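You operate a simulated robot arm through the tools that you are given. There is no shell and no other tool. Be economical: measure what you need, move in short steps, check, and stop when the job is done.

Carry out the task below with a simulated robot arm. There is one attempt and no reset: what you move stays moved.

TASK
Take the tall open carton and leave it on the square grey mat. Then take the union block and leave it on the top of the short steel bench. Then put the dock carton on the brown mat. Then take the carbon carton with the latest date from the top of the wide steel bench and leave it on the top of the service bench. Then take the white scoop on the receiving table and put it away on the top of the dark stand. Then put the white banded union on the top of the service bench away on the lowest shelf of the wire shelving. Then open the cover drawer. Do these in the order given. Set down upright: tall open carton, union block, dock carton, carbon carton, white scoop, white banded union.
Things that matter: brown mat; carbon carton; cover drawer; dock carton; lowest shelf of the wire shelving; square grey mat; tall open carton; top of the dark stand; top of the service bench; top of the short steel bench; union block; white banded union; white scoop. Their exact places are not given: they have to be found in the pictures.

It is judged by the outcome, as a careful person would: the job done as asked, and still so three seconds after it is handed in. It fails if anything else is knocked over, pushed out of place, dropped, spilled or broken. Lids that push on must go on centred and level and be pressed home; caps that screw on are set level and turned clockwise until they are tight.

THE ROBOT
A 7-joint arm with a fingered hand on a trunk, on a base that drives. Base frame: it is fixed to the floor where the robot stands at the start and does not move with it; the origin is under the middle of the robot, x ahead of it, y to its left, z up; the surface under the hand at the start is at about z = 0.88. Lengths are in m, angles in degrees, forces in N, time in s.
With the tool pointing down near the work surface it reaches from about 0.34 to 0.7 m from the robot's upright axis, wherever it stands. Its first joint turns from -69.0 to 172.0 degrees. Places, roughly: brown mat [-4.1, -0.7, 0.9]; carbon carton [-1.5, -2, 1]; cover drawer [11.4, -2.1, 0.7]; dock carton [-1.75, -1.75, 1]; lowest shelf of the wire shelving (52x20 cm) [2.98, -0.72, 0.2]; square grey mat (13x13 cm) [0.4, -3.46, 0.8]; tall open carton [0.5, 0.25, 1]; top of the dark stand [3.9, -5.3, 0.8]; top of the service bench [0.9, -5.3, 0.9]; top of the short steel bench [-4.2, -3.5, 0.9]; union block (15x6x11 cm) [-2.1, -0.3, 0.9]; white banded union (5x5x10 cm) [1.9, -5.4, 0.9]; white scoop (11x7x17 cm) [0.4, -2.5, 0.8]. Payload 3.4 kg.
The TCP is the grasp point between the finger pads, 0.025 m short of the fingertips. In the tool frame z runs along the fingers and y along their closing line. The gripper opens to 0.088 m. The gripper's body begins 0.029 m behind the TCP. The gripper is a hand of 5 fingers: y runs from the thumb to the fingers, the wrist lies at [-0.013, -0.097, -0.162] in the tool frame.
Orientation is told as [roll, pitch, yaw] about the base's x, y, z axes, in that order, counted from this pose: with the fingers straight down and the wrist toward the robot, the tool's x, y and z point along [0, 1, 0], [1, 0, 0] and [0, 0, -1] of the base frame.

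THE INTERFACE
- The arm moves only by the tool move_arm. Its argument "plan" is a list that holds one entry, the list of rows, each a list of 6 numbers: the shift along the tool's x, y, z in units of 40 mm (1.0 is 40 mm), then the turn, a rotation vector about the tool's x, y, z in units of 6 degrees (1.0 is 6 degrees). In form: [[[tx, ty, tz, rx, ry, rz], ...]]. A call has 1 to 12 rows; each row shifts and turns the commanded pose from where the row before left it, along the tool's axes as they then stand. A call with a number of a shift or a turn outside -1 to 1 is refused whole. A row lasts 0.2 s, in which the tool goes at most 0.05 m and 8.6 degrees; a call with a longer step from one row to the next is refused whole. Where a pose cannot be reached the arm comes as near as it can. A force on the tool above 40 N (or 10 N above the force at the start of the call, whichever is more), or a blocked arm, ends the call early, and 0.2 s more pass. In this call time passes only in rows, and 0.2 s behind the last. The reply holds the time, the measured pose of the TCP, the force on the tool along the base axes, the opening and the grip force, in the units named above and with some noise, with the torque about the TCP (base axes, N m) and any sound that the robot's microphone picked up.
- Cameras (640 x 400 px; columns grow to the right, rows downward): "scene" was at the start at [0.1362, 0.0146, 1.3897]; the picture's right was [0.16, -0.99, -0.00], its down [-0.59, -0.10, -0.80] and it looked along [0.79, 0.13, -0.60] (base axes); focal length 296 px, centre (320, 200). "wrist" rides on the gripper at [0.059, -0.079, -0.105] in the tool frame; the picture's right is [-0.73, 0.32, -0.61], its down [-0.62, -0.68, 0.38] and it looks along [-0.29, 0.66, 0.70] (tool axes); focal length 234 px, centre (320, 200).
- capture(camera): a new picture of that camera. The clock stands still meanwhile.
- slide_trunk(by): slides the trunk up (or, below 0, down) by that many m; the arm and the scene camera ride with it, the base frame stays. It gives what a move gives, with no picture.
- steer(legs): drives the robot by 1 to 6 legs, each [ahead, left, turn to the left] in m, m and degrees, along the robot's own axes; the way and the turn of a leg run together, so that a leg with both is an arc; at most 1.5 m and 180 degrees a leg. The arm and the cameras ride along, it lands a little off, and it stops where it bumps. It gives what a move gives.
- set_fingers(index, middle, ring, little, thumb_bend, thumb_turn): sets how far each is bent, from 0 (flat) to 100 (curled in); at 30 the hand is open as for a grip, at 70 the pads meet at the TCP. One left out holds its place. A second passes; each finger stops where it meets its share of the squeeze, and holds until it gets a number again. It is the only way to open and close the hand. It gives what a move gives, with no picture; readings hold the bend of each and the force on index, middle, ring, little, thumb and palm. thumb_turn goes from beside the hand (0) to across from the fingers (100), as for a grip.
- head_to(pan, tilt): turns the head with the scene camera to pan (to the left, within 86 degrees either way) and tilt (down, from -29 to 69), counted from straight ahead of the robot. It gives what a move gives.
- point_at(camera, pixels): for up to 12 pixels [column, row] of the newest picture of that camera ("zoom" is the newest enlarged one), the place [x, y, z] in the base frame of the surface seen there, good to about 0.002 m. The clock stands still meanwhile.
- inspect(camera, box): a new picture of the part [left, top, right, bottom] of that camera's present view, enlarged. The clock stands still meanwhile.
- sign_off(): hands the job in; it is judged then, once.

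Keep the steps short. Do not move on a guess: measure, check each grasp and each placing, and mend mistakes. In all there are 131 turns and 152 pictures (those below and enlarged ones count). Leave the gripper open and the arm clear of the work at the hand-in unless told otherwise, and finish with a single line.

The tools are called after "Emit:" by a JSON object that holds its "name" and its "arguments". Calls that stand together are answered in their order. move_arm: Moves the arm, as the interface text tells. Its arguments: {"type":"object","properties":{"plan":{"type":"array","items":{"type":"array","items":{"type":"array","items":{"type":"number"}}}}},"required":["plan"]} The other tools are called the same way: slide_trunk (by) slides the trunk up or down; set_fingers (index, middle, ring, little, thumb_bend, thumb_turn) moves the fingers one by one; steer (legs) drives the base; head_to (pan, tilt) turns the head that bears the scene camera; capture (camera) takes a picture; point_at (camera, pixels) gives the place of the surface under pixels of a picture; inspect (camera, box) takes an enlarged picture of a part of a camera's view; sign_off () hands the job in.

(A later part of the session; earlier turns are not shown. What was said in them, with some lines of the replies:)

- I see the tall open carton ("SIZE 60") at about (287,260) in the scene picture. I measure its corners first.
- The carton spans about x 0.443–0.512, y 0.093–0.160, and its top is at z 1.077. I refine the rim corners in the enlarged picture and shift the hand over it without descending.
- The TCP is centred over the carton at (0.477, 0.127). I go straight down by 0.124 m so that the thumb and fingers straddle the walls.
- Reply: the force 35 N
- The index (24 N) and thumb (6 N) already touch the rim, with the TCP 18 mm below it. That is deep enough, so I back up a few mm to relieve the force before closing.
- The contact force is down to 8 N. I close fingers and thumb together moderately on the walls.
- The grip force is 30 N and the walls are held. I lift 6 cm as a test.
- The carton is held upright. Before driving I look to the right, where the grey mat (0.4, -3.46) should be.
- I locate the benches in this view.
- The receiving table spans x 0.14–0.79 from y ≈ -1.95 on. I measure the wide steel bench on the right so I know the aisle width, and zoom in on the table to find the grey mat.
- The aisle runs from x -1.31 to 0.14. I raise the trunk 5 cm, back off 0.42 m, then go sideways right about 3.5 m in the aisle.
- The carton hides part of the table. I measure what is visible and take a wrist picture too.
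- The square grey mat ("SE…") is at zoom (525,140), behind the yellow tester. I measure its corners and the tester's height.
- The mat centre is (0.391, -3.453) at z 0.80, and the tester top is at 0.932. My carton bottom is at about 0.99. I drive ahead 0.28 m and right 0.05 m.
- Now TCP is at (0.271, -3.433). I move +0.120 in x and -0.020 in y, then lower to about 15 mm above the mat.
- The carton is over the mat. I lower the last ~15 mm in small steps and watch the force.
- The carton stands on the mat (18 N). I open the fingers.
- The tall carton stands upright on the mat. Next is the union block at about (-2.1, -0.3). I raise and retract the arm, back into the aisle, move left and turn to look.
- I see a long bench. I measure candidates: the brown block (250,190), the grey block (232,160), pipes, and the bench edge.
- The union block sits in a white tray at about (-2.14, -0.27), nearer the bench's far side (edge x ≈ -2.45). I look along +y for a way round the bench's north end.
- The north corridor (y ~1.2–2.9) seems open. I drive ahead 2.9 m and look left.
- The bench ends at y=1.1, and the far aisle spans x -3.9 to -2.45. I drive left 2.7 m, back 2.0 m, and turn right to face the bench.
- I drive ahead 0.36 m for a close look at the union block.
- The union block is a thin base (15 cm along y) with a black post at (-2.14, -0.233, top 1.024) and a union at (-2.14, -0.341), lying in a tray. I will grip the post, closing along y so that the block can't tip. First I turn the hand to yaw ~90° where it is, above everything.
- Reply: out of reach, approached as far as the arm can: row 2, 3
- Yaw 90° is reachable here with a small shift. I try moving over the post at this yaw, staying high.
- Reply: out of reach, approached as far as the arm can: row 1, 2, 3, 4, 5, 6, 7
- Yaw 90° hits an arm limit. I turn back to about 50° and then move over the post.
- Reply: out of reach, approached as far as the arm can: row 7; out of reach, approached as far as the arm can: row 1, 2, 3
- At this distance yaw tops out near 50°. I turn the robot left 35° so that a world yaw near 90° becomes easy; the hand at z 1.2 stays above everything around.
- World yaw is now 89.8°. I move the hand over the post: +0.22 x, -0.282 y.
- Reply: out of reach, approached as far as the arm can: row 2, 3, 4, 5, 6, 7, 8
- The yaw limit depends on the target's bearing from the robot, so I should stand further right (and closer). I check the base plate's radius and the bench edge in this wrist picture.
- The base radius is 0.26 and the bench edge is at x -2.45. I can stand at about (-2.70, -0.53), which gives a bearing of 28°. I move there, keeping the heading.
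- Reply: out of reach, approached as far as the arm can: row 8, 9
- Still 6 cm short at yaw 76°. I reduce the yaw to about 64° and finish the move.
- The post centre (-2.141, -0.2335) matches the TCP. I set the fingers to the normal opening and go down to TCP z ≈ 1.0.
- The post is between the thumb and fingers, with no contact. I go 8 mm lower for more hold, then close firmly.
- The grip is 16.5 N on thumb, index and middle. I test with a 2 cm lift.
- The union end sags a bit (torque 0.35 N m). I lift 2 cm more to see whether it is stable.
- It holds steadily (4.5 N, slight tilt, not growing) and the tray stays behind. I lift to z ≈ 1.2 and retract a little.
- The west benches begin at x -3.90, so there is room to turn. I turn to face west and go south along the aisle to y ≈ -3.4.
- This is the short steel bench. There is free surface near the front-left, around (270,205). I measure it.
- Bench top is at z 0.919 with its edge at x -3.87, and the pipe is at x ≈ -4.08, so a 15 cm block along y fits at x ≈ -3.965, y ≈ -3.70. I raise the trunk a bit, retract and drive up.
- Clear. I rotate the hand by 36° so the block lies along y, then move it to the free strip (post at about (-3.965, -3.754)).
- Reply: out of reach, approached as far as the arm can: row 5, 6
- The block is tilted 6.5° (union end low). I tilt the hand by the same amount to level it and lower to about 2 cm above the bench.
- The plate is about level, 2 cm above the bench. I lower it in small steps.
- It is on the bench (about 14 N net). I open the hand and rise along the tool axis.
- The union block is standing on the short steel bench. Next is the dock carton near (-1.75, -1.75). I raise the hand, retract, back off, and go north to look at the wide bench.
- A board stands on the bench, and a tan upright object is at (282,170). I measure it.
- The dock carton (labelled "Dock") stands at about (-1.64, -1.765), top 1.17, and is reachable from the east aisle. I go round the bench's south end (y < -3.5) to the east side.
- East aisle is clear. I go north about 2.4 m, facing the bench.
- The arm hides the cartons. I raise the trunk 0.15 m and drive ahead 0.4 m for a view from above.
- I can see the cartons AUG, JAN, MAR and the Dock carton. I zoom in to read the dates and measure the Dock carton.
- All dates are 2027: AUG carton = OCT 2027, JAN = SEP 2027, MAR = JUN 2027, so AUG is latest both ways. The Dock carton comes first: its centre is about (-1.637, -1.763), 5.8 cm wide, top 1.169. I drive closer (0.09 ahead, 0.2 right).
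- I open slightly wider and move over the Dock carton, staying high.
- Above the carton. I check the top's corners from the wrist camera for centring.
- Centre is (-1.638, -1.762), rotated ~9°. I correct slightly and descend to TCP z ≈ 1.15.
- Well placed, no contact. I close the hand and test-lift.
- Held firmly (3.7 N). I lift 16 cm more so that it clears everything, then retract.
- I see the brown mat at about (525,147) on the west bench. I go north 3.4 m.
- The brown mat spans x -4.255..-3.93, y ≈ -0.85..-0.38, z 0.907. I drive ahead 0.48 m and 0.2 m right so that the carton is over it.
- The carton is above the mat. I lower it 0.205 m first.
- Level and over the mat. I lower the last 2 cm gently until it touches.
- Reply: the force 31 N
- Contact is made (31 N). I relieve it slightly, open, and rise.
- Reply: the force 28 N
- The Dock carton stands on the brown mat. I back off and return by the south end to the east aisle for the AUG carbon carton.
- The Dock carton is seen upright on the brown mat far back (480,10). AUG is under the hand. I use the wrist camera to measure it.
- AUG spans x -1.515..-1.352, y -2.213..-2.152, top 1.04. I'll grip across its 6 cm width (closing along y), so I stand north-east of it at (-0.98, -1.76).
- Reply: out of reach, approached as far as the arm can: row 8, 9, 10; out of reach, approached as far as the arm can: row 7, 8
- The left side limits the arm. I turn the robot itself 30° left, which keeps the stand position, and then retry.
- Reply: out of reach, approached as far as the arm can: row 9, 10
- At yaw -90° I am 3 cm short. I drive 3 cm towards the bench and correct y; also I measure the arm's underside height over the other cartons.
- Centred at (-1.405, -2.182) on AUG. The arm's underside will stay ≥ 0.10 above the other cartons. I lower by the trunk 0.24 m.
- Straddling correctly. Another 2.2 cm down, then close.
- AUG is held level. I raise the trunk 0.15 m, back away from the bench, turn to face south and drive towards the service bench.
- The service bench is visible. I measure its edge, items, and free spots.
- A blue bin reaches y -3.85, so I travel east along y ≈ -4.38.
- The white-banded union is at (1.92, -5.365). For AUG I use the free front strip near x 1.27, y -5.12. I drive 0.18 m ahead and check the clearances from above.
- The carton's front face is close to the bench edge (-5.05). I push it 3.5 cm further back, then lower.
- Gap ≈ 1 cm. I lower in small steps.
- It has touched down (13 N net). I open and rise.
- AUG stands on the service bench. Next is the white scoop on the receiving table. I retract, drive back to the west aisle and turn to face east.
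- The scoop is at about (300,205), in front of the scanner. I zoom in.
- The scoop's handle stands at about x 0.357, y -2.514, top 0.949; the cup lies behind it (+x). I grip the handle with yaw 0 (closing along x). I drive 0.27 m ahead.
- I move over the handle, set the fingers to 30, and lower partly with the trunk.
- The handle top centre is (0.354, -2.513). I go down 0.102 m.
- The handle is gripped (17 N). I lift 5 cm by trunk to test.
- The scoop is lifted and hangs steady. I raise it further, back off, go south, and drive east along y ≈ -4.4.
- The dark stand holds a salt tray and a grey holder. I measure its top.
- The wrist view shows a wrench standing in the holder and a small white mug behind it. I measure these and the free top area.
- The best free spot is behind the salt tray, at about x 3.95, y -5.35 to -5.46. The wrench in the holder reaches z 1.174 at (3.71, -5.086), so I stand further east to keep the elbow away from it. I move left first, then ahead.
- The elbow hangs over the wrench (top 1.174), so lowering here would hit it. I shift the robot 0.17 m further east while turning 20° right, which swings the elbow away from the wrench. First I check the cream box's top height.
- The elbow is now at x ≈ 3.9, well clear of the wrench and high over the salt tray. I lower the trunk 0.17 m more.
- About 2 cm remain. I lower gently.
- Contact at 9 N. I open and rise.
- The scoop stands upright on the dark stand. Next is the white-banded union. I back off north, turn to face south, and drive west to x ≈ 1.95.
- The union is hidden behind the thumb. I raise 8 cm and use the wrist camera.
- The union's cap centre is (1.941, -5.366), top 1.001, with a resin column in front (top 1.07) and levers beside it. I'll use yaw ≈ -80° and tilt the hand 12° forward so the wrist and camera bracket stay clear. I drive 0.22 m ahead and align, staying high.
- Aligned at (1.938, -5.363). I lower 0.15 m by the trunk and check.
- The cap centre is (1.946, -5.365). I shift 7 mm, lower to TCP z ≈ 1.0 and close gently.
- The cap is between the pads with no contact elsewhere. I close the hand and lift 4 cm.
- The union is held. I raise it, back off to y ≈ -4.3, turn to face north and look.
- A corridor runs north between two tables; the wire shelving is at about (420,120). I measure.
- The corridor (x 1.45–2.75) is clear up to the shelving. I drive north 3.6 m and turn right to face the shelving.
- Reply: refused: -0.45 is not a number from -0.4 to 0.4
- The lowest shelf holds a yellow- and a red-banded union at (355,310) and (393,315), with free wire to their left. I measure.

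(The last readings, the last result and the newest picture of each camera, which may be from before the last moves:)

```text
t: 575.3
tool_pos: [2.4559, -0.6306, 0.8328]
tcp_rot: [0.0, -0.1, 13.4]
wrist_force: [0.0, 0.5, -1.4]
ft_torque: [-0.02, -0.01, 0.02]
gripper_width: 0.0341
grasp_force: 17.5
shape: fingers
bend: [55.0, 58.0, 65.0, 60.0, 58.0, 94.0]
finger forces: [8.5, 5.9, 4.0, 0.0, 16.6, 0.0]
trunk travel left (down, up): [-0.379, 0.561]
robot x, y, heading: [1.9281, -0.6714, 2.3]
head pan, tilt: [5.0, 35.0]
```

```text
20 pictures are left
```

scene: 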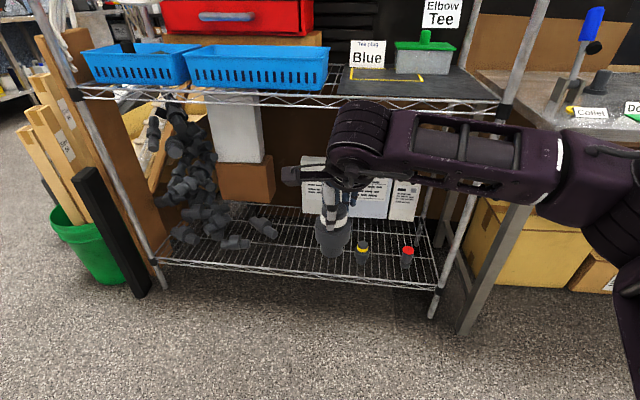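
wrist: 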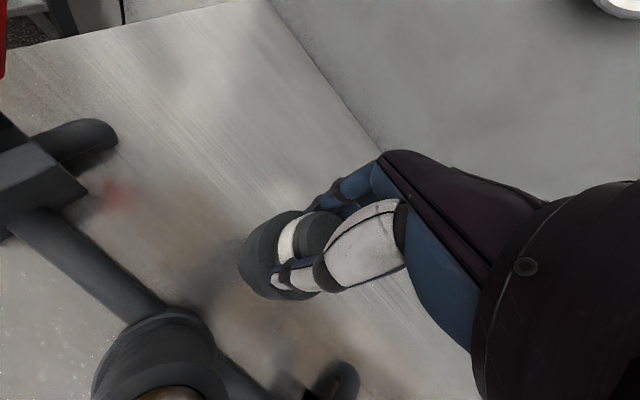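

Middle shelf front edge is x 2.86 at z 0.89; the neighbouring unions stand at x 2.93. I'll place at (2.95, -0.57). I lower the trunk nearly fully, set yaw to 0, and drive ahead 0.4 m.

Emit:
{"name": "slide_trunk", "arguments": {"by": -0.36}}

Emit:
{"name": "move_arm", "arguments": {"plan": [[[0, 0, 0, 0, 0, 1], [0, 0, 0, 0, 0, 0.85], [0, 0, 0, 0, 0, 0]]]}}

Emit:
{"name": "steer", "arguments": {"legs": [[0.4, 0.04, -2.3]]}}

Emit:
{"name": "capture", "arguments": {"camera": "scene"}}

Emit:
{"name": "capture", "arguments": {"camera": "wrist"}}

```text
t: 578.8
tool_pos: [2.4568, -0.6304, 0.4729]
tcp_rot: [0.0, 0.0, 13.4]
wrist_force: [0.4, 0.1, -2.2]
ft_torque: [-0.01, 0.0, 0.0]
gripper_width: 0.034
grasp_force: 17.5
shape: fingers
bend: [55.0, 58.0, 65.0, 60.0, 58.0, 94.0]
finger forces: [8.6, 5.8, 3.9, 0.1, 16.6, 0.0]
trunk travel left (down, up): [-0.019, 0.921]
robot x, y, heading: [1.9269, -0.6693, 2.2]
head pan, tilt: [5.0, 35.0]
```

```text
t: 579.6
tool_pos: [2.4566, -0.6307, 0.471]
tcp_rot: [0.1, -0.2, 2.1]
wrist_force: [-0.6, 0.1, -2.2]
ft_torque: [-0.01, 0.01, -0.02]
gripper_width: 0.034
grasp_force: 17.1
shape: fingers
bend: [55.0, 58.0, 66.0, 60.0, 58.0, 94.0]
finger forces: [8.6, 5.7, 3.9, 0.0, 16.6, 0.1]
trunk travel left (down, up): [-0.019, 0.921]
robot x, y, heading: [1.9274, -0.6715, 2.6]
head pan, tilt: [5.0, 35.0]
```

```text
t: 582.1
tool_pos: [2.8598, -0.5963, 0.4726]
tcp_rot: [0.1, 0.0, 0.4]
wrist_force: [1.0, -0.1, -1.0]
ft_torque: [-0.02, -0.03, 0.0]
gripper_width: 0.034
grasp_force: 17.6
shape: fingers
bend: [55.0, 58.0, 66.0, 60.0, 58.0, 94.0]
finger forces: [8.6, 5.9, 3.8, 0.0, 16.6, 0.1]
trunk travel left (down, up): [-0.019, 0.921]
robot x, y, heading: [2.3293, -0.6214, 0.5]
head pan, tilt: [5.0, 35.0]
```

```text
19 pictures are left
```

scene: 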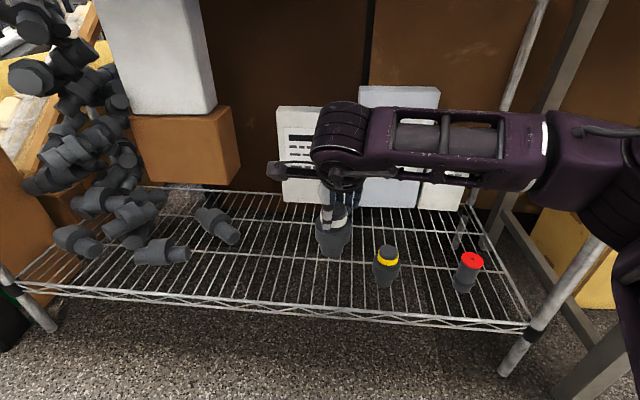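

```text
18 pictures are left
```

wrist: 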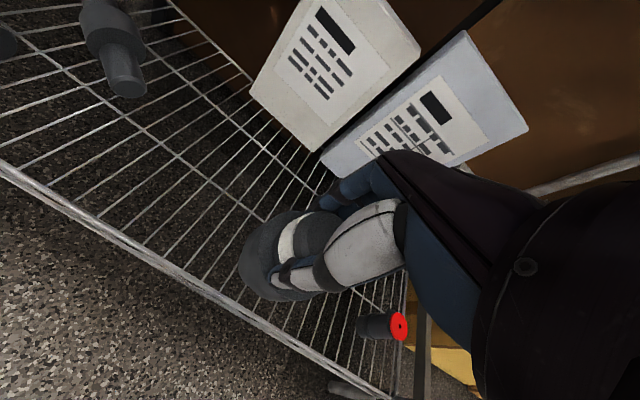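

Emit:
{"name": "point_at", "arguments": {"camera": "scene", "pixels": [[388, 250], [385, 280], [470, 262], [465, 288], [250, 298], [450, 318], [395, 268], [350, 268], [300, 300], [160, 250], [215, 232]]}}

Emit:
{"name": "inspect", "arguments": {"camera": "scene", "box": [260, 150, 500, 330]}}

```text
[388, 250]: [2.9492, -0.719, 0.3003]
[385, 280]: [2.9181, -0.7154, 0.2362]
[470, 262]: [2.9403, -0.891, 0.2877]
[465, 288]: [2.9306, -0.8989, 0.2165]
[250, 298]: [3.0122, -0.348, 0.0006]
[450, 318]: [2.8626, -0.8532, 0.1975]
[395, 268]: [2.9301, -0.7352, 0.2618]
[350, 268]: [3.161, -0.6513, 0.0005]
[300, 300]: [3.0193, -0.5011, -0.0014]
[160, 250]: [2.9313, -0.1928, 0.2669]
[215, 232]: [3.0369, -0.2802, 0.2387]
```

```text
2.22 times, centred on (380, 240) of scene
5 turns are left
```

zoom: 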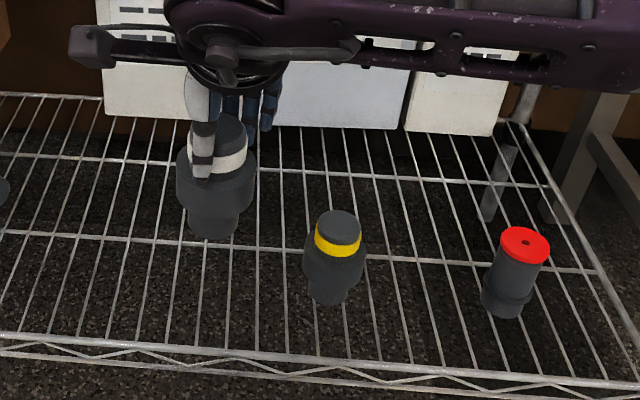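

Only a few turns are left, so I combine steps: move 8.5 cm in, lower onto the shelf (z ≈ 0.20), release, rise, back out, raise the trunk, and drive off toward the drawer side.

Emit:
{"name": "move_arm", "arguments": {"plan": [[[0, 0.7, 0, 0, 0, 0], [0, 0.7, 0, 0, 0, 0], [0, 0.7, 0, 0, 0, 0], [0, 0, 0.9, 0, 0, 0], [0, 0, 0.9, 0, 0, 0], [0, 0, 0.9, 0, 0, 0], [0, 0, 0.9, 0, 0, 0], [0, 0, 0.35, 0, 0, 0], [0, 0, 0.2, 0, 0, 0], [0, 0, 0.12, 0, 0, 0], [0, 0, 0.08, 0, 0, 0], [0, 0, 0, 0, 0, 0]]]}}

Emit:
{"name": "inspect", "arguments": {"camera": "scene", "box": [260, 150, 500, 330]}}

Emit:
{"name": "set_fingers", "arguments": {"index": 30, "middle": 30, "ring": 30, "little": 30, "thumb_bend": 30}}

Emit:
{"name": "move_arm", "arguments": {"plan": [[[0, 0, -0.3, 0, 0, 0], [0, 0, -0.7, 0, 0, 0], [0, 0, -0.9, 0, 0, 0], [0, 0, -0.9, 0, 0, 0], [0, 0, -0.9, 0, 0, 0], [0, -0.9, 0, 0, 0, 0], [0, -0.9, 0, 0, 0, 0]]]}}

Emit:
{"name": "capture", "arguments": {"camera": "scene"}}

Emit:
{"name": "steer", "arguments": {"legs": [[-0.38, 0, 0]]}}

Emit:
{"name": "slide_trunk", "arguments": {"by": 0.4}}

Emit:
{"name": "steer", "arguments": {"legs": [[0, -1.25, 0], [0, -1.25, 0], [0, -1.15, 0], [1.4, 0, 0], [1.4, 0, 0]]}}

Emit:
{"name": "head_to", "arguments": {"pan": 15, "tilt": 10}}

Emit:
{"name": "capture", "arguments": {"camera": "scene"}}

Emit:
{"name": "point_at", "arguments": {"camera": "scene", "pixels": [[100, 250], [200, 200], [260, 200], [320, 200], [380, 200], [440, 200], [320, 240], [260, 180], [200, 240], [380, 180], [320, 170], [150, 180]]}}

```text
t: 584.7
tool_pos: [2.9446, -0.595, 0.2994]
tcp_rot: [0.1, -0.1, 0.5]
wrist_force: [-0.5, 0.2, -2.2]
ft_torque: [-0.02, -0.01, -0.04]
gripper_width: 0.0339
grasp_force: 17.6
shape: fingers
bend: [55.0, 58.0, 66.0, 60.0, 58.0, 94.0]
finger forces: [8.7, 5.7, 4.0, 0.0, 16.5, 0.0]
trunk travel left (down, up): [-0.019, 0.921]
robot x, y, heading: [2.3321, -0.6202, 0.5]
head pan, tilt: [5.0, 35.0]
```

```text
2.22 times, centred on (380, 240) of scene
```

zoom: 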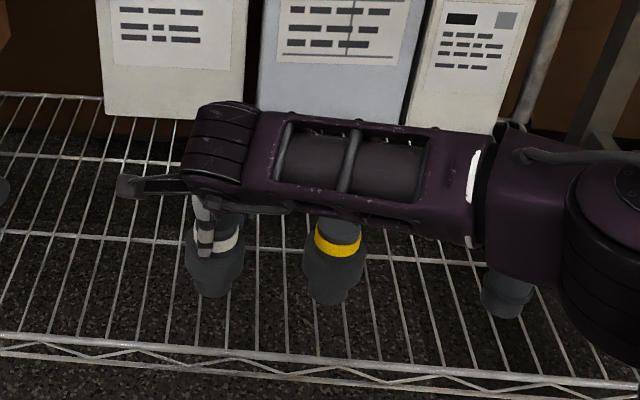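

```text
t: 585.7
tool_pos: [2.9451, -0.5964, 0.2981]
tcp_rot: [0.0, -0.1, 0.4]
wrist_force: [-1.2, 0.0, -0.7]
ft_torque: [0.01, -0.01, 0.0]
gripper_width: 0.0845
grasp_force: 0.1
shape: fingers
bend: [30.0, 30.0, 30.0, 30.0, 30.0, 97.0]
finger forces: [0.0, 0.0, 0.0, 0.1, 0.1, 0.0]
trunk travel left (down, up): [-0.019, 0.921]
robot x, y, heading: [2.3293, -0.6221, 0.4]
head pan, tilt: [5.0, 35.0]
```

```text
t: 587.3
tool_pos: [2.8727, -0.5977, 0.4476]
tcp_rot: [0.1, -0.1, 0.4]
wrist_force: [0.8, -0.6, 0.1]
ft_torque: [0.0, 0.01, -0.02]
gripper_width: 0.0845
grasp_force: 0.1
shape: fingers
bend: [30.0, 30.0, 30.0, 30.0, 30.0, 97.0]
finger forces: [0.1, 0.0, 0.0, 0.1, 0.0, 0.0]
trunk travel left (down, up): [-0.019, 0.921]
robot x, y, heading: [2.3296, -0.6189, 0.6]
head pan, tilt: [5.0, 35.0]
```

```text
15 pictures are left
```

scene: 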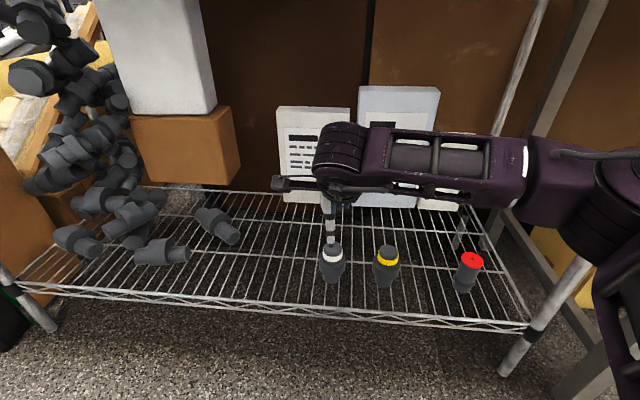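

```text
t: 589.7
tool_pos: [2.4941, -0.6008, 0.4467]
tcp_rot: [0.1, -0.1, 0.3]
wrist_force: [0.0, 0.8, 0.2]
ft_torque: [0.03, 0.01, -0.02]
gripper_width: 0.0843
grasp_force: 0.3
shape: fingers
bend: [30.0, 30.0, 30.0, 30.0, 30.0, 97.0]
finger forces: [0.0, 0.0, 0.0, 0.0, 0.1, 0.0]
trunk travel left (down, up): [-0.019, 0.921]
robot x, y, heading: [1.9515, -0.6256, 0.2]
head pan, tilt: [5.0, 35.0]
```

```text
t: 593.5
tool_pos: [2.4934, -0.6014, 0.8473]
tcp_rot: [0.1, -0.1, 0.3]
wrist_force: [-0.3, 0.0, 0.1]
ft_torque: [0.03, 0.0, -0.01]
gripper_width: 0.0843
grasp_force: 0.2
shape: fingers
bend: [30.0, 30.0, 30.0, 30.0, 30.0, 97.0]
finger forces: [0.0, 0.1, 0.0, 0.0, 0.1, 0.0]
trunk travel left (down, up): [-0.419, 0.521]
robot x, y, heading: [1.9534, -0.6259, 0.4]
head pan, tilt: [5.0, 35.0]
```

```text
t: 624.1
tool_pos: [5.2296, -4.4168, 0.8462]
tcp_rot: [0.2, -0.1, -4.5]
wrist_force: [-0.4, 0.9, -0.2]
ft_torque: [0.0, -0.01, 0.03]
gripper_width: 0.0845
grasp_force: 0.1
shape: fingers
bend: [30.0, 30.0, 30.0, 30.0, 30.0, 97.0]
finger forces: [0.0, 0.0, 0.0, 0.0, 0.0, 0.0]
trunk travel left (down, up): [-0.419, 0.521]
robot x, y, heading: [4.688, -4.3951, -4.1]
head pan, tilt: [5.0, 35.0]
```

```text
t: 625.0
tool_pos: [5.2283, -4.4189, 0.8463]
tcp_rot: [0.1, -0.1, -4.4]
wrist_force: [-1.1, -0.4, 0.6]
ft_torque: [0.0, 0.01, 0.04]
gripper_width: 0.0847
grasp_force: 0.1
shape: fingers
bend: [30.0, 30.0, 30.0, 30.0, 30.0, 97.0]
finger forces: [0.1, 0.1, 0.0, 0.0, 0.1, 0.0]
trunk travel left (down, up): [-0.419, 0.521]
robot x, y, heading: [4.6903, -4.3955, -4.3]
head pan, tilt: [15.0, 10.0]
```

```text
14 pictures are left
```

scene: 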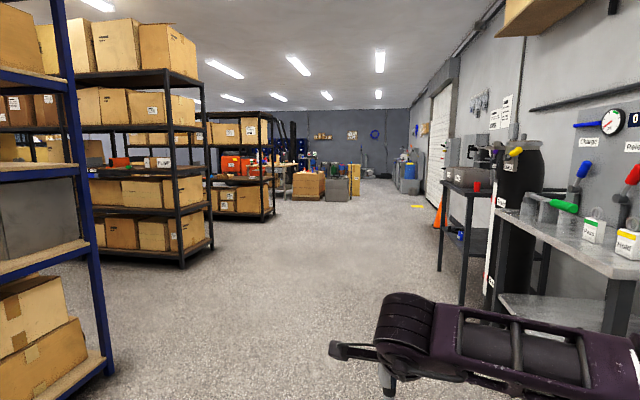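

```text
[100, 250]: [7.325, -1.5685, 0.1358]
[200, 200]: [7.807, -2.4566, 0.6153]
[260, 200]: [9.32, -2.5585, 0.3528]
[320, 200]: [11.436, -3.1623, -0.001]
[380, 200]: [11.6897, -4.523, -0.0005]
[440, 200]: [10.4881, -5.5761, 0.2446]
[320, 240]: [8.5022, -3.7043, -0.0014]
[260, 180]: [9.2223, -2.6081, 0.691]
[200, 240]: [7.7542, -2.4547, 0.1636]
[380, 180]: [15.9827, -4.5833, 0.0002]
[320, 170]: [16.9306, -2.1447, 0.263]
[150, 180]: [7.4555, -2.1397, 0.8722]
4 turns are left
```

The white-banded union stands on the lowest shelf. I drive east along the open hall towards the drawer and look.

Emit:
{"name": "steer", "arguments": {"legs": [[0, 0, 4.3], [1.45, 0.15, 0], [1.45, 0.15, 0], [1.45, 0.2, 0], [1.3, 0.15, 0]]}}

Emit:
{"name": "head_to", "arguments": {"pan": 50, "tilt": 25}}

Emit:
{"name": "capture", "arguments": {"camera": "scene"}}

Emit:
{"name": "point_at", "arguments": {"camera": "scene", "pixels": [[320, 150], [320, 200], [320, 250], [260, 150], [260, 200], [260, 250], [380, 150], [380, 200], [380, 250], [200, 200], [440, 200], [320, 300]]}}

Emit:
{"name": "inspect", "arguments": {"camera": "scene", "box": [160, 60, 480, 260]}}

Emit:
{"name": "point_at", "arguments": {"camera": "zoom", "pixels": [[320, 100], [320, 150], [320, 200], [320, 250], [220, 150], [220, 200], [220, 250], [420, 150], [420, 200], [420, 250], [520, 200], [120, 200]]}}

Emit:
{"name": "head_to", "arguments": {"pan": 10, "tilt": 25}}

Emit:
{"name": "capture", "arguments": {"camera": "scene"}}

Emit:
{"name": "point_at", "arguments": {"camera": "scene", "pixels": [[320, 150], [320, 200], [320, 250], [260, 150], [260, 200], [260, 250], [200, 150], [200, 200], [140, 150], [140, 200], [80, 200], [140, 250]]}}

```text
t: 652.5
tool_pos: [10.8607, -3.9833, 0.8467]
tcp_rot: [0.1, -0.2, -3.8]
wrist_force: [0.0, -0.8, -0.5]
ft_torque: [-0.01, -0.01, -0.02]
gripper_width: 0.0845
grasp_force: 0.0
shape: fingers
bend: [30.0, 30.0, 30.0, 30.0, 30.0, 97.0]
finger forces: [0.1, 0.1, 0.0, 0.0, 0.0, 0.0]
trunk travel left (down, up): [-0.419, 0.521]
robot x, y, heading: [10.3185, -3.9632, -3.5]
head pan, tilt: [15.0, 10.0]
```

```text
t: 653.5
tool_pos: [10.8604, -3.9824, 0.8479]
tcp_rot: [0.1, -0.1, -4.0]
wrist_force: [-0.2, 0.1, 0.1]
ft_torque: [0.02, -0.01, -0.02]
gripper_width: 0.0847
grasp_force: 0.1
shape: fingers
bend: [30.0, 30.0, 30.0, 30.0, 30.0, 97.0]
finger forces: [0.0, 0.1, 0.0, 0.1, 0.0, 0.0]
trunk travel left (down, up): [-0.419, 0.521]
robot x, y, heading: [10.3192, -3.9707, -3.9]
head pan, tilt: [50.0, 25.0]
```

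```text
13 pictures are left
```

scene: 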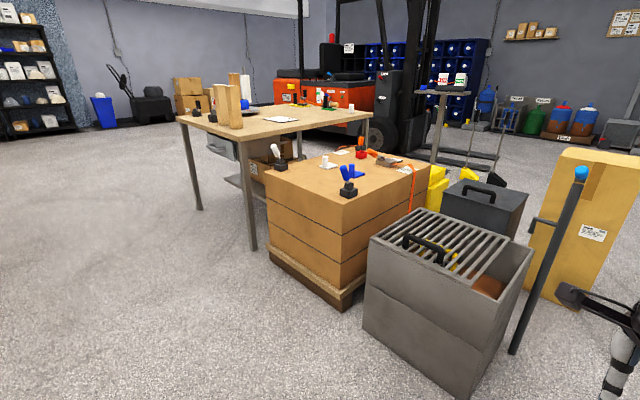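

```text
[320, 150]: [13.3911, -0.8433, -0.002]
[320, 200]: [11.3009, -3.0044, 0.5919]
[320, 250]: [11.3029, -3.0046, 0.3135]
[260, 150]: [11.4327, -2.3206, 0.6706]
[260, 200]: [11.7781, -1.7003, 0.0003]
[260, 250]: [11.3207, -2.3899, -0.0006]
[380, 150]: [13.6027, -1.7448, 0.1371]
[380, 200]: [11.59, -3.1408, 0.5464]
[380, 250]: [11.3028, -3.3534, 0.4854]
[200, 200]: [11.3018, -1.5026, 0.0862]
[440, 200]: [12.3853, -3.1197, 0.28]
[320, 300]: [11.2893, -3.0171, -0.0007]
```

```text
2.00 times, centred on (320, 160) of scene
```

zoom: 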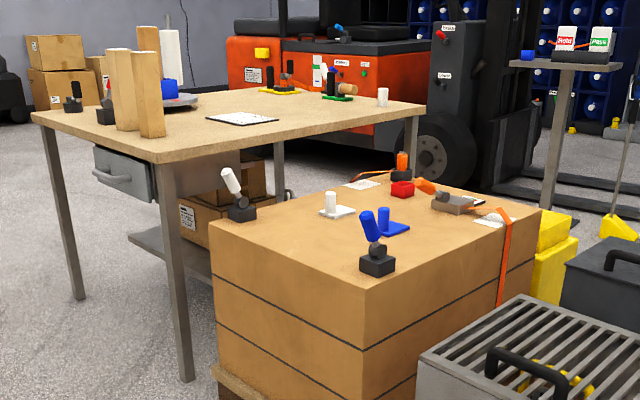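

```text
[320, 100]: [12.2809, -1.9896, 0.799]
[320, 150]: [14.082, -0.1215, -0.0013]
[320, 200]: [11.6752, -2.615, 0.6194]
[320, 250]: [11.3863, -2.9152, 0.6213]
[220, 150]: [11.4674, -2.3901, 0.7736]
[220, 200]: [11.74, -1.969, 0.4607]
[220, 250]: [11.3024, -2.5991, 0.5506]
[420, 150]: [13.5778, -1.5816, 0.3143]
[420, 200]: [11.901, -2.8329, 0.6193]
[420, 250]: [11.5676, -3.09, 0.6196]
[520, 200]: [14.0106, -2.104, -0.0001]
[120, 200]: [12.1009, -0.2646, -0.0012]
```

```text
t: 654.5
tool_pos: [10.8609, -3.9822, 0.8477]
tcp_rot: [0.1, -0.1, -3.9]
wrist_force: [0.3, 0.5, 0.1]
ft_torque: [0.03, 0.03, -0.02]
gripper_width: 0.0845
grasp_force: 0.0
shape: fingers
bend: [30.0, 30.0, 30.0, 30.0, 30.0, 97.0]
finger forces: [0.0, 0.0, 0.0, 0.1, 0.1, 0.0]
trunk travel left (down, up): [-0.419, 0.521]
robot x, y, heading: [10.3165, -3.9649, -3.8]
head pan, tilt: [10.0, 25.0]
```

```text
11 pictures are left
```

scene: 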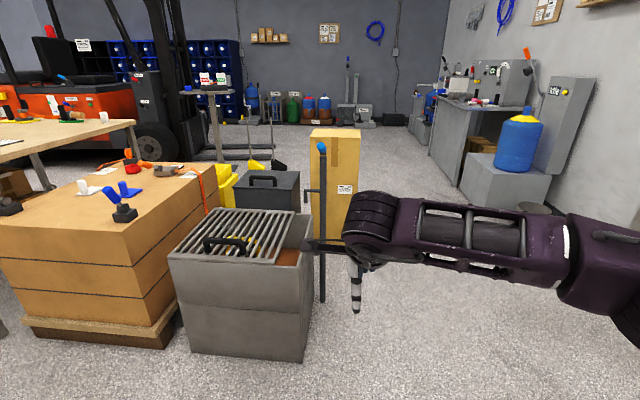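

```text
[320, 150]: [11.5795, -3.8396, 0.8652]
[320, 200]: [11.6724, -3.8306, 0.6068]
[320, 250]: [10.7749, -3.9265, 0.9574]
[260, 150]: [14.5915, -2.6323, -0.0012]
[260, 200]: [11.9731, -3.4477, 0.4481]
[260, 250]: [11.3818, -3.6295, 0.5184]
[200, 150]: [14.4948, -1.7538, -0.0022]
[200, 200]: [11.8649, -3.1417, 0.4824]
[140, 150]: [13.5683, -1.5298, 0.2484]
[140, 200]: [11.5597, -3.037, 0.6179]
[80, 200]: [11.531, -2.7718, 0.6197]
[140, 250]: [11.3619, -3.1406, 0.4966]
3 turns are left
```

The grey drawer faces -x under the wooden table near (11.4, -2.1). I measure its handle from the enlarged picture, then drive in front of it and measure again.

Emit:
{"name": "point_at", "arguments": {"camera": "zoom", "pixels": [[100, 168], [118, 181], [128, 183], [108, 176], [138, 178], [150, 195], [100, 155], [150, 170], [40, 118], [100, 142], [152, 157], [135, 195]]}}

Emit:
{"name": "steer", "arguments": {"legs": [[0, 0, 3.8], [0.1, 1.0, 0], [0, 0.52, 0]]}}

Emit:
{"name": "head_to", "arguments": {"pan": 0, "tilt": 32}}

Emit:
{"name": "capture", "arguments": {"camera": "scene"}}

Emit:
{"name": "point_at", "arguments": {"camera": "scene", "pixels": [[206, 170], [206, 185], [206, 200], [206, 210], [206, 220], [206, 235], [180, 200], [180, 215], [230, 200], [230, 215], [160, 205], [250, 205]]}}

Emit:
{"name": "inspect", "arguments": {"camera": "scene", "box": [110, 130, 310, 270]}}

Emit:
{"name": "point_at", "arguments": {"camera": "zoom", "pixels": [[320, 100], [320, 130], [320, 160], [320, 190], [320, 210], [320, 230], [320, 250], [320, 270], [320, 290], [260, 230], [380, 230], [440, 230]]}}

Emit:
{"name": "point_at", "arguments": {"camera": "zoom", "pixels": [[220, 160], [220, 190], [220, 210], [220, 230], [220, 250], [220, 270], [270, 200], [270, 220], [270, 240], [270, 260], [370, 210], [370, 250]]}}

Emit:
{"name": "capture", "arguments": {"camera": "wrist"}}

```text
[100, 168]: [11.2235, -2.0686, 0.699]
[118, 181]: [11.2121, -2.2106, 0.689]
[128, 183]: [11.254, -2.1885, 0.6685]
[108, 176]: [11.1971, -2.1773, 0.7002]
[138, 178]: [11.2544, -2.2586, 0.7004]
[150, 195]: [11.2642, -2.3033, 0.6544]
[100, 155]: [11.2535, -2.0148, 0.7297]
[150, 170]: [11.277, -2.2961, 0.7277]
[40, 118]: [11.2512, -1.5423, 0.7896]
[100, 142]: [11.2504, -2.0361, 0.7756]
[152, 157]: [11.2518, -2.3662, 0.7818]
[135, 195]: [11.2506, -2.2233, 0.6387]
```

```text
t: 663.0
tool_pos: [10.9704, -2.4047, 0.8472]
tcp_rot: [0.0, -0.2, -0.8]
wrist_force: [-0.4, -0.8, -0.1]
ft_torque: [0.01, 0.0, 0.01]
gripper_width: 0.085
grasp_force: 0.1
shape: fingers
bend: [30.0, 30.0, 30.0, 30.0, 30.0, 97.0]
finger forces: [0.0, 0.0, 0.0, 0.1, 0.1, 0.0]
trunk travel left (down, up): [-0.419, 0.521]
robot x, y, heading: [10.4304, -2.4175, -0.7]
head pan, tilt: [10.0, 25.0]
```

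```text
t: 663.7
tool_pos: [10.9719, -2.4063, 0.8483]
tcp_rot: [0.2, -0.1, -0.8]
wrist_force: [-0.1, -0.5, -0.4]
ft_torque: [0.03, 0.03, 0.02]
gripper_width: 0.0847
grasp_force: 0.0
shape: fingers
bend: [30.0, 30.0, 30.0, 30.0, 30.0, 97.0]
finger forces: [0.0, 0.1, 0.0, 0.1, 0.0, 0.0]
trunk travel left (down, up): [-0.419, 0.521]
robot x, y, heading: [10.43, -2.4165, -0.7]
head pan, tilt: [0.0, 32.0]
```

```text
10 pictures are left
```

scene: 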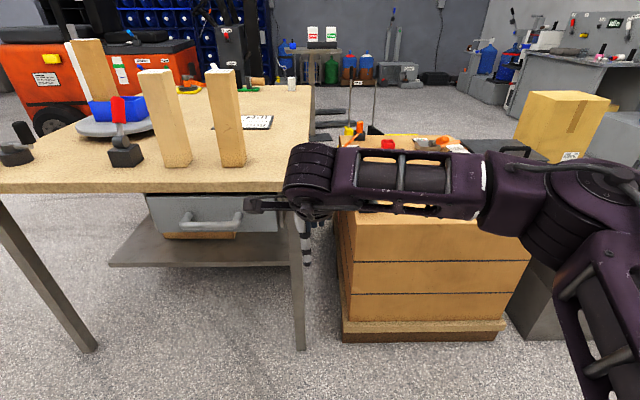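

```text
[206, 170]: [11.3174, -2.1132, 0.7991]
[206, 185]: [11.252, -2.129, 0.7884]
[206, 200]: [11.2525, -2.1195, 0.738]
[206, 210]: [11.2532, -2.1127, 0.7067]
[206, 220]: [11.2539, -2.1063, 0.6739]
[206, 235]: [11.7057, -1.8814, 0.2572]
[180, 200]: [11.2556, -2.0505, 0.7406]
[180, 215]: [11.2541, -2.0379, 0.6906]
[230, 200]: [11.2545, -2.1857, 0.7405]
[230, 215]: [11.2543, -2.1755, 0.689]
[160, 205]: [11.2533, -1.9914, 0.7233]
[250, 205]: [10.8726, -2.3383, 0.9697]
```

```text
2.86 times, centred on (210, 200) of scene
```

zoom: 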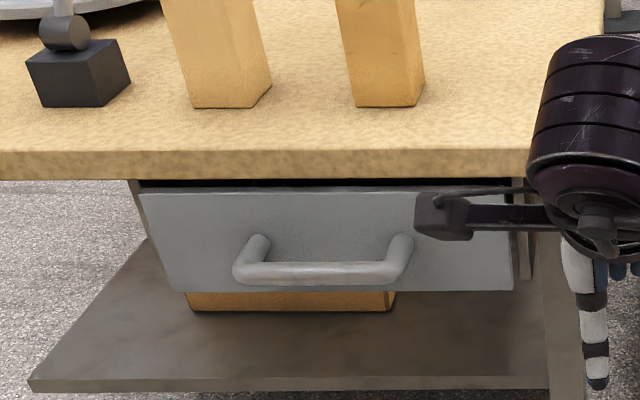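

```text
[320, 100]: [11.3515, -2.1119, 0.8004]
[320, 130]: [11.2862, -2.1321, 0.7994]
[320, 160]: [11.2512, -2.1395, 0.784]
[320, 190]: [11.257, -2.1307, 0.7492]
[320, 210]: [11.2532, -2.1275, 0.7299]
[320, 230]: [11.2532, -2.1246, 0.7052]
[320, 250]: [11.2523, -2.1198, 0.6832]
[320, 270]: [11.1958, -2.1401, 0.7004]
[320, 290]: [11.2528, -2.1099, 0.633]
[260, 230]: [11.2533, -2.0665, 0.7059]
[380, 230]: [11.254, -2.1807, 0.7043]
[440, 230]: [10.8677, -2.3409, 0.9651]
```

```text
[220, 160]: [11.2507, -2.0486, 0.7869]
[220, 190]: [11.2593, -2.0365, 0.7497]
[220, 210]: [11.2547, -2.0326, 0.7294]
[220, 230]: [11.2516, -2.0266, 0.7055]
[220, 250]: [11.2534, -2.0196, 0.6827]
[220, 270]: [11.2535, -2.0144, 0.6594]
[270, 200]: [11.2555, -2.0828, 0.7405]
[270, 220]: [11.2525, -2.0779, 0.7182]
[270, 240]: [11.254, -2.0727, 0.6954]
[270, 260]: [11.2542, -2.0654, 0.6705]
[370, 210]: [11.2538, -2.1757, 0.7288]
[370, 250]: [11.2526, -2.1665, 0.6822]
```

```text
8 pictures are left
2 turns are left
```

wrist: 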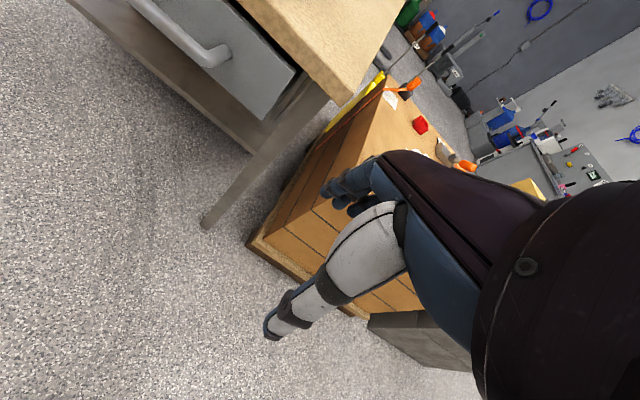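

The handle bar is at x ≈ 11.20, z ≈ 0.70, y -2.07..-2.21, standing 5 cm proud of the drawer face (x 11.253). I tilt the fingers 25° forward, drive over it, lower, grip the bar, pull back 0.24 m, release and clear, then take a picture.

Emit:
{"name": "set_fingers", "arguments": {"index": 46, "middle": 46, "ring": 46, "little": 46, "thumb_bend": 30}}

Emit:
{"name": "move_arm", "arguments": {"plan": [[[0, 0, 0, -1, 0, 0], [0, 0, 0, -1, 0, 0], [0, 0, 0, -1, 0, 0], [0, 0, 0, -1, 0, 0], [0, 0, 0, -0.17, 0, 0], [0, 0, 0, 0, 0, 0]]]}}

Emit:
{"name": "steer", "arguments": {"legs": [[0.225, 0.269, 0]]}}

Emit:
{"name": "slide_trunk", "arguments": {"by": -0.151}}

Emit:
{"name": "set_fingers", "arguments": {"index": 85, "middle": 85, "ring": 85, "little": 85, "thumb_bend": 70}}

Emit:
{"name": "steer", "arguments": {"legs": [[-0.25, 0, 0]]}}

Emit:
{"name": "capture", "arguments": {"camera": "scene"}}

Emit:
{"name": "set_fingers", "arguments": {"index": 38, "middle": 38, "ring": 38, "little": 38, "thumb_bend": 20}}

Emit:
{"name": "slide_trunk", "arguments": {"by": 0.2}}

Emit:
{"name": "steer", "arguments": {"legs": [[-0.25, 0, 0]]}}

Emit:
{"name": "capture", "arguments": {"camera": "scene"}}

```text
t: 664.7
tool_pos: [10.9715, -2.4049, 0.8479]
tcp_rot: [0.1, -0.1, -0.8]
wrist_force: [-0.1, -0.2, -1.0]
ft_torque: [0.0, 0.0, -0.03]
gripper_width: 0.0677
grasp_force: 0.1
shape: fingers
bend: [46.0, 46.0, 46.0, 46.0, 30.0, 97.0]
finger forces: [0.0, 0.0, 0.0, 0.2, 0.0, 0.0]
trunk travel left (down, up): [-0.419, 0.521]
robot x, y, heading: [10.4321, -2.4171, -0.5]
head pan, tilt: [0.0, 32.0]
```

```text
t: 666.1
tool_pos: [10.9712, -2.4051, 0.8473]
tcp_rot: [0.1, -25.1, -0.8]
wrist_force: [-0.2, -0.4, -0.4]
ft_torque: [0.01, 0.01, 0.0]
gripper_width: 0.0677
grasp_force: 0.0
shape: fingers
bend: [46.0, 46.0, 46.0, 46.0, 30.0, 97.0]
finger forces: [0.1, 0.0, 0.0, 0.0, 0.1, 0.0]
trunk travel left (down, up): [-0.419, 0.521]
robot x, y, heading: [10.4281, -2.4176, -0.6]
head pan, tilt: [0.0, 32.0]
```

```text
t: 668.4
tool_pos: [11.2007, -2.1351, 0.8474]
tcp_rot: [0.1, -25.2, -0.9]
wrist_force: [-0.6, 0.3, 0.1]
ft_torque: [0.02, -0.02, 0.04]
gripper_width: 0.0675
grasp_force: 0.0
shape: fingers
bend: [46.0, 46.0, 46.0, 46.0, 30.0, 97.0]
finger forces: [0.1, 0.0, 0.0, 0.0, 0.1, 0.0]
trunk travel left (down, up): [-0.419, 0.521]
robot x, y, heading: [10.6562, -2.1474, -1.1]
head pan, tilt: [0.0, 32.0]
```

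```text
t: 670.1
tool_pos: [11.1985, -2.1353, 0.6963]
tcp_rot: [0.1, -25.1, -0.9]
wrist_force: [0.0, 0.1, -0.5]
ft_torque: [0.01, -0.02, 0.02]
gripper_width: 0.0675
grasp_force: 0.1
shape: fingers
bend: [46.0, 46.0, 46.0, 46.0, 30.0, 97.0]
finger forces: [0.1, 0.0, 0.1, 0.0, 0.0, 0.1]
trunk travel left (down, up): [-0.268, 0.672]
robot x, y, heading: [10.6576, -2.1464, -0.8]
head pan, tilt: [0.0, 32.0]
```

```text
t: 671.1
tool_pos: [11.2019, -2.1367, 0.6928]
tcp_rot: [0.0, -24.6, -0.8]
wrist_force: [-2.0, -7.1, -30.9]
ft_torque: [0.33, -0.16, 0.74]
gripper_width: 0.0136
grasp_force: 31.1
shape: fingers
bend: [82.0, 80.0, 79.0, 80.0, 59.0, 96.0]
finger forces: [8.9, 7.8, 9.4, 11.2, 26.5, 0.0]
trunk travel left (down, up): [-0.268, 0.672]
robot x, y, heading: [10.6604, -2.1475, -1.0]
head pan, tilt: [0.0, 32.0]
```

```text
t: 673.0
tool_pos: [10.9489, -2.1347, 0.6927]
tcp_rot: [0.1, -24.8, -1.1]
wrist_force: [0.0, -17.7, -25.7]
ft_torque: [0.09, -0.32, 0.89]
gripper_width: 0.0172
grasp_force: 31.3
shape: fingers
bend: [83.0, 81.0, 80.0, 81.0, 56.0, 98.0]
finger forces: [7.7, 6.6, 7.6, 10.6, 29.5, 0.0]
trunk travel left (down, up): [-0.268, 0.672]
robot x, y, heading: [10.4043, -2.1444, -1.2]
head pan, tilt: [0.0, 32.0]
```

```text
7 pictures are left
```

scene: 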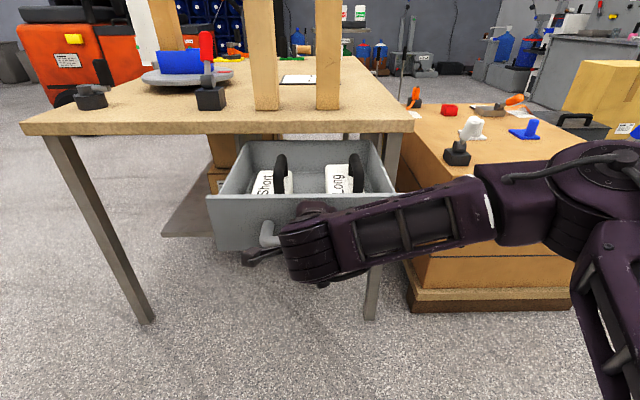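

```text
t: 674.0
tool_pos: [10.9472, -2.1341, 0.6955]
tcp_rot: [-0.2, -25.0, -1.0]
wrist_force: [-0.6, -0.3, -1.1]
ft_torque: [0.01, -0.01, 0.05]
gripper_width: 0.0828
grasp_force: 0.0
shape: fingers
bend: [38.0, 38.0, 38.0, 38.0, 20.0, 98.0]
finger forces: [0.0, 0.0, 0.1, 0.1, 0.0, 0.1]
trunk travel left (down, up): [-0.268, 0.672]
robot x, y, heading: [10.406, -2.1447, -0.9]
head pan, tilt: [0.0, 32.0]
```

```text
t: 676.1
tool_pos: [10.9477, -2.1334, 0.8957]
tcp_rot: [-0.1, -25.1, -1.0]
wrist_force: [-0.2, -0.3, -0.1]
ft_torque: [0.02, 0.02, 0.0]
gripper_width: 0.083
grasp_force: 0.0
shape: fingers
bend: [38.0, 38.0, 38.0, 38.0, 20.0, 98.0]
finger forces: [0.0, 0.1, 0.0, 0.1, 0.0, 0.0]
trunk travel left (down, up): [-0.468, 0.472]
robot x, y, heading: [10.4044, -2.1433, -0.6]
head pan, tilt: [0.0, 32.0]
```

```text
t: 678.0
tool_pos: [10.6949, -2.1276, 0.8968]
tcp_rot: [-0.1, -25.1, -0.9]
wrist_force: [-0.4, 0.1, -0.7]
ft_torque: [0.01, -0.01, -0.03]
gripper_width: 0.0829
grasp_force: 0.0
shape: fingers
bend: [38.0, 38.0, 38.0, 38.0, 20.0, 98.0]
finger forces: [0.1, 0.1, 0.1, 0.0, 0.0, 0.1]
trunk travel left (down, up): [-0.468, 0.472]
robot x, y, heading: [10.1542, -2.1358, -0.7]
head pan, tilt: [0.0, 32.0]
```

```text
6 pictures are left
1 turns are left
```

scene: 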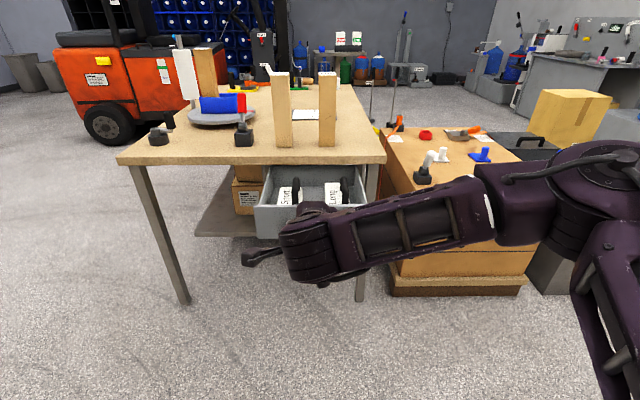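

The drawer is open, the hand is open and clear, so I hand the job in.

Emit:
{"name": "sign_off", "arguments": {}}

```text
The job is handed in.
```

All seven steps were done in the order given: the six items were set down upright in their places, and the cover drawer was pulled open about 25 cm.
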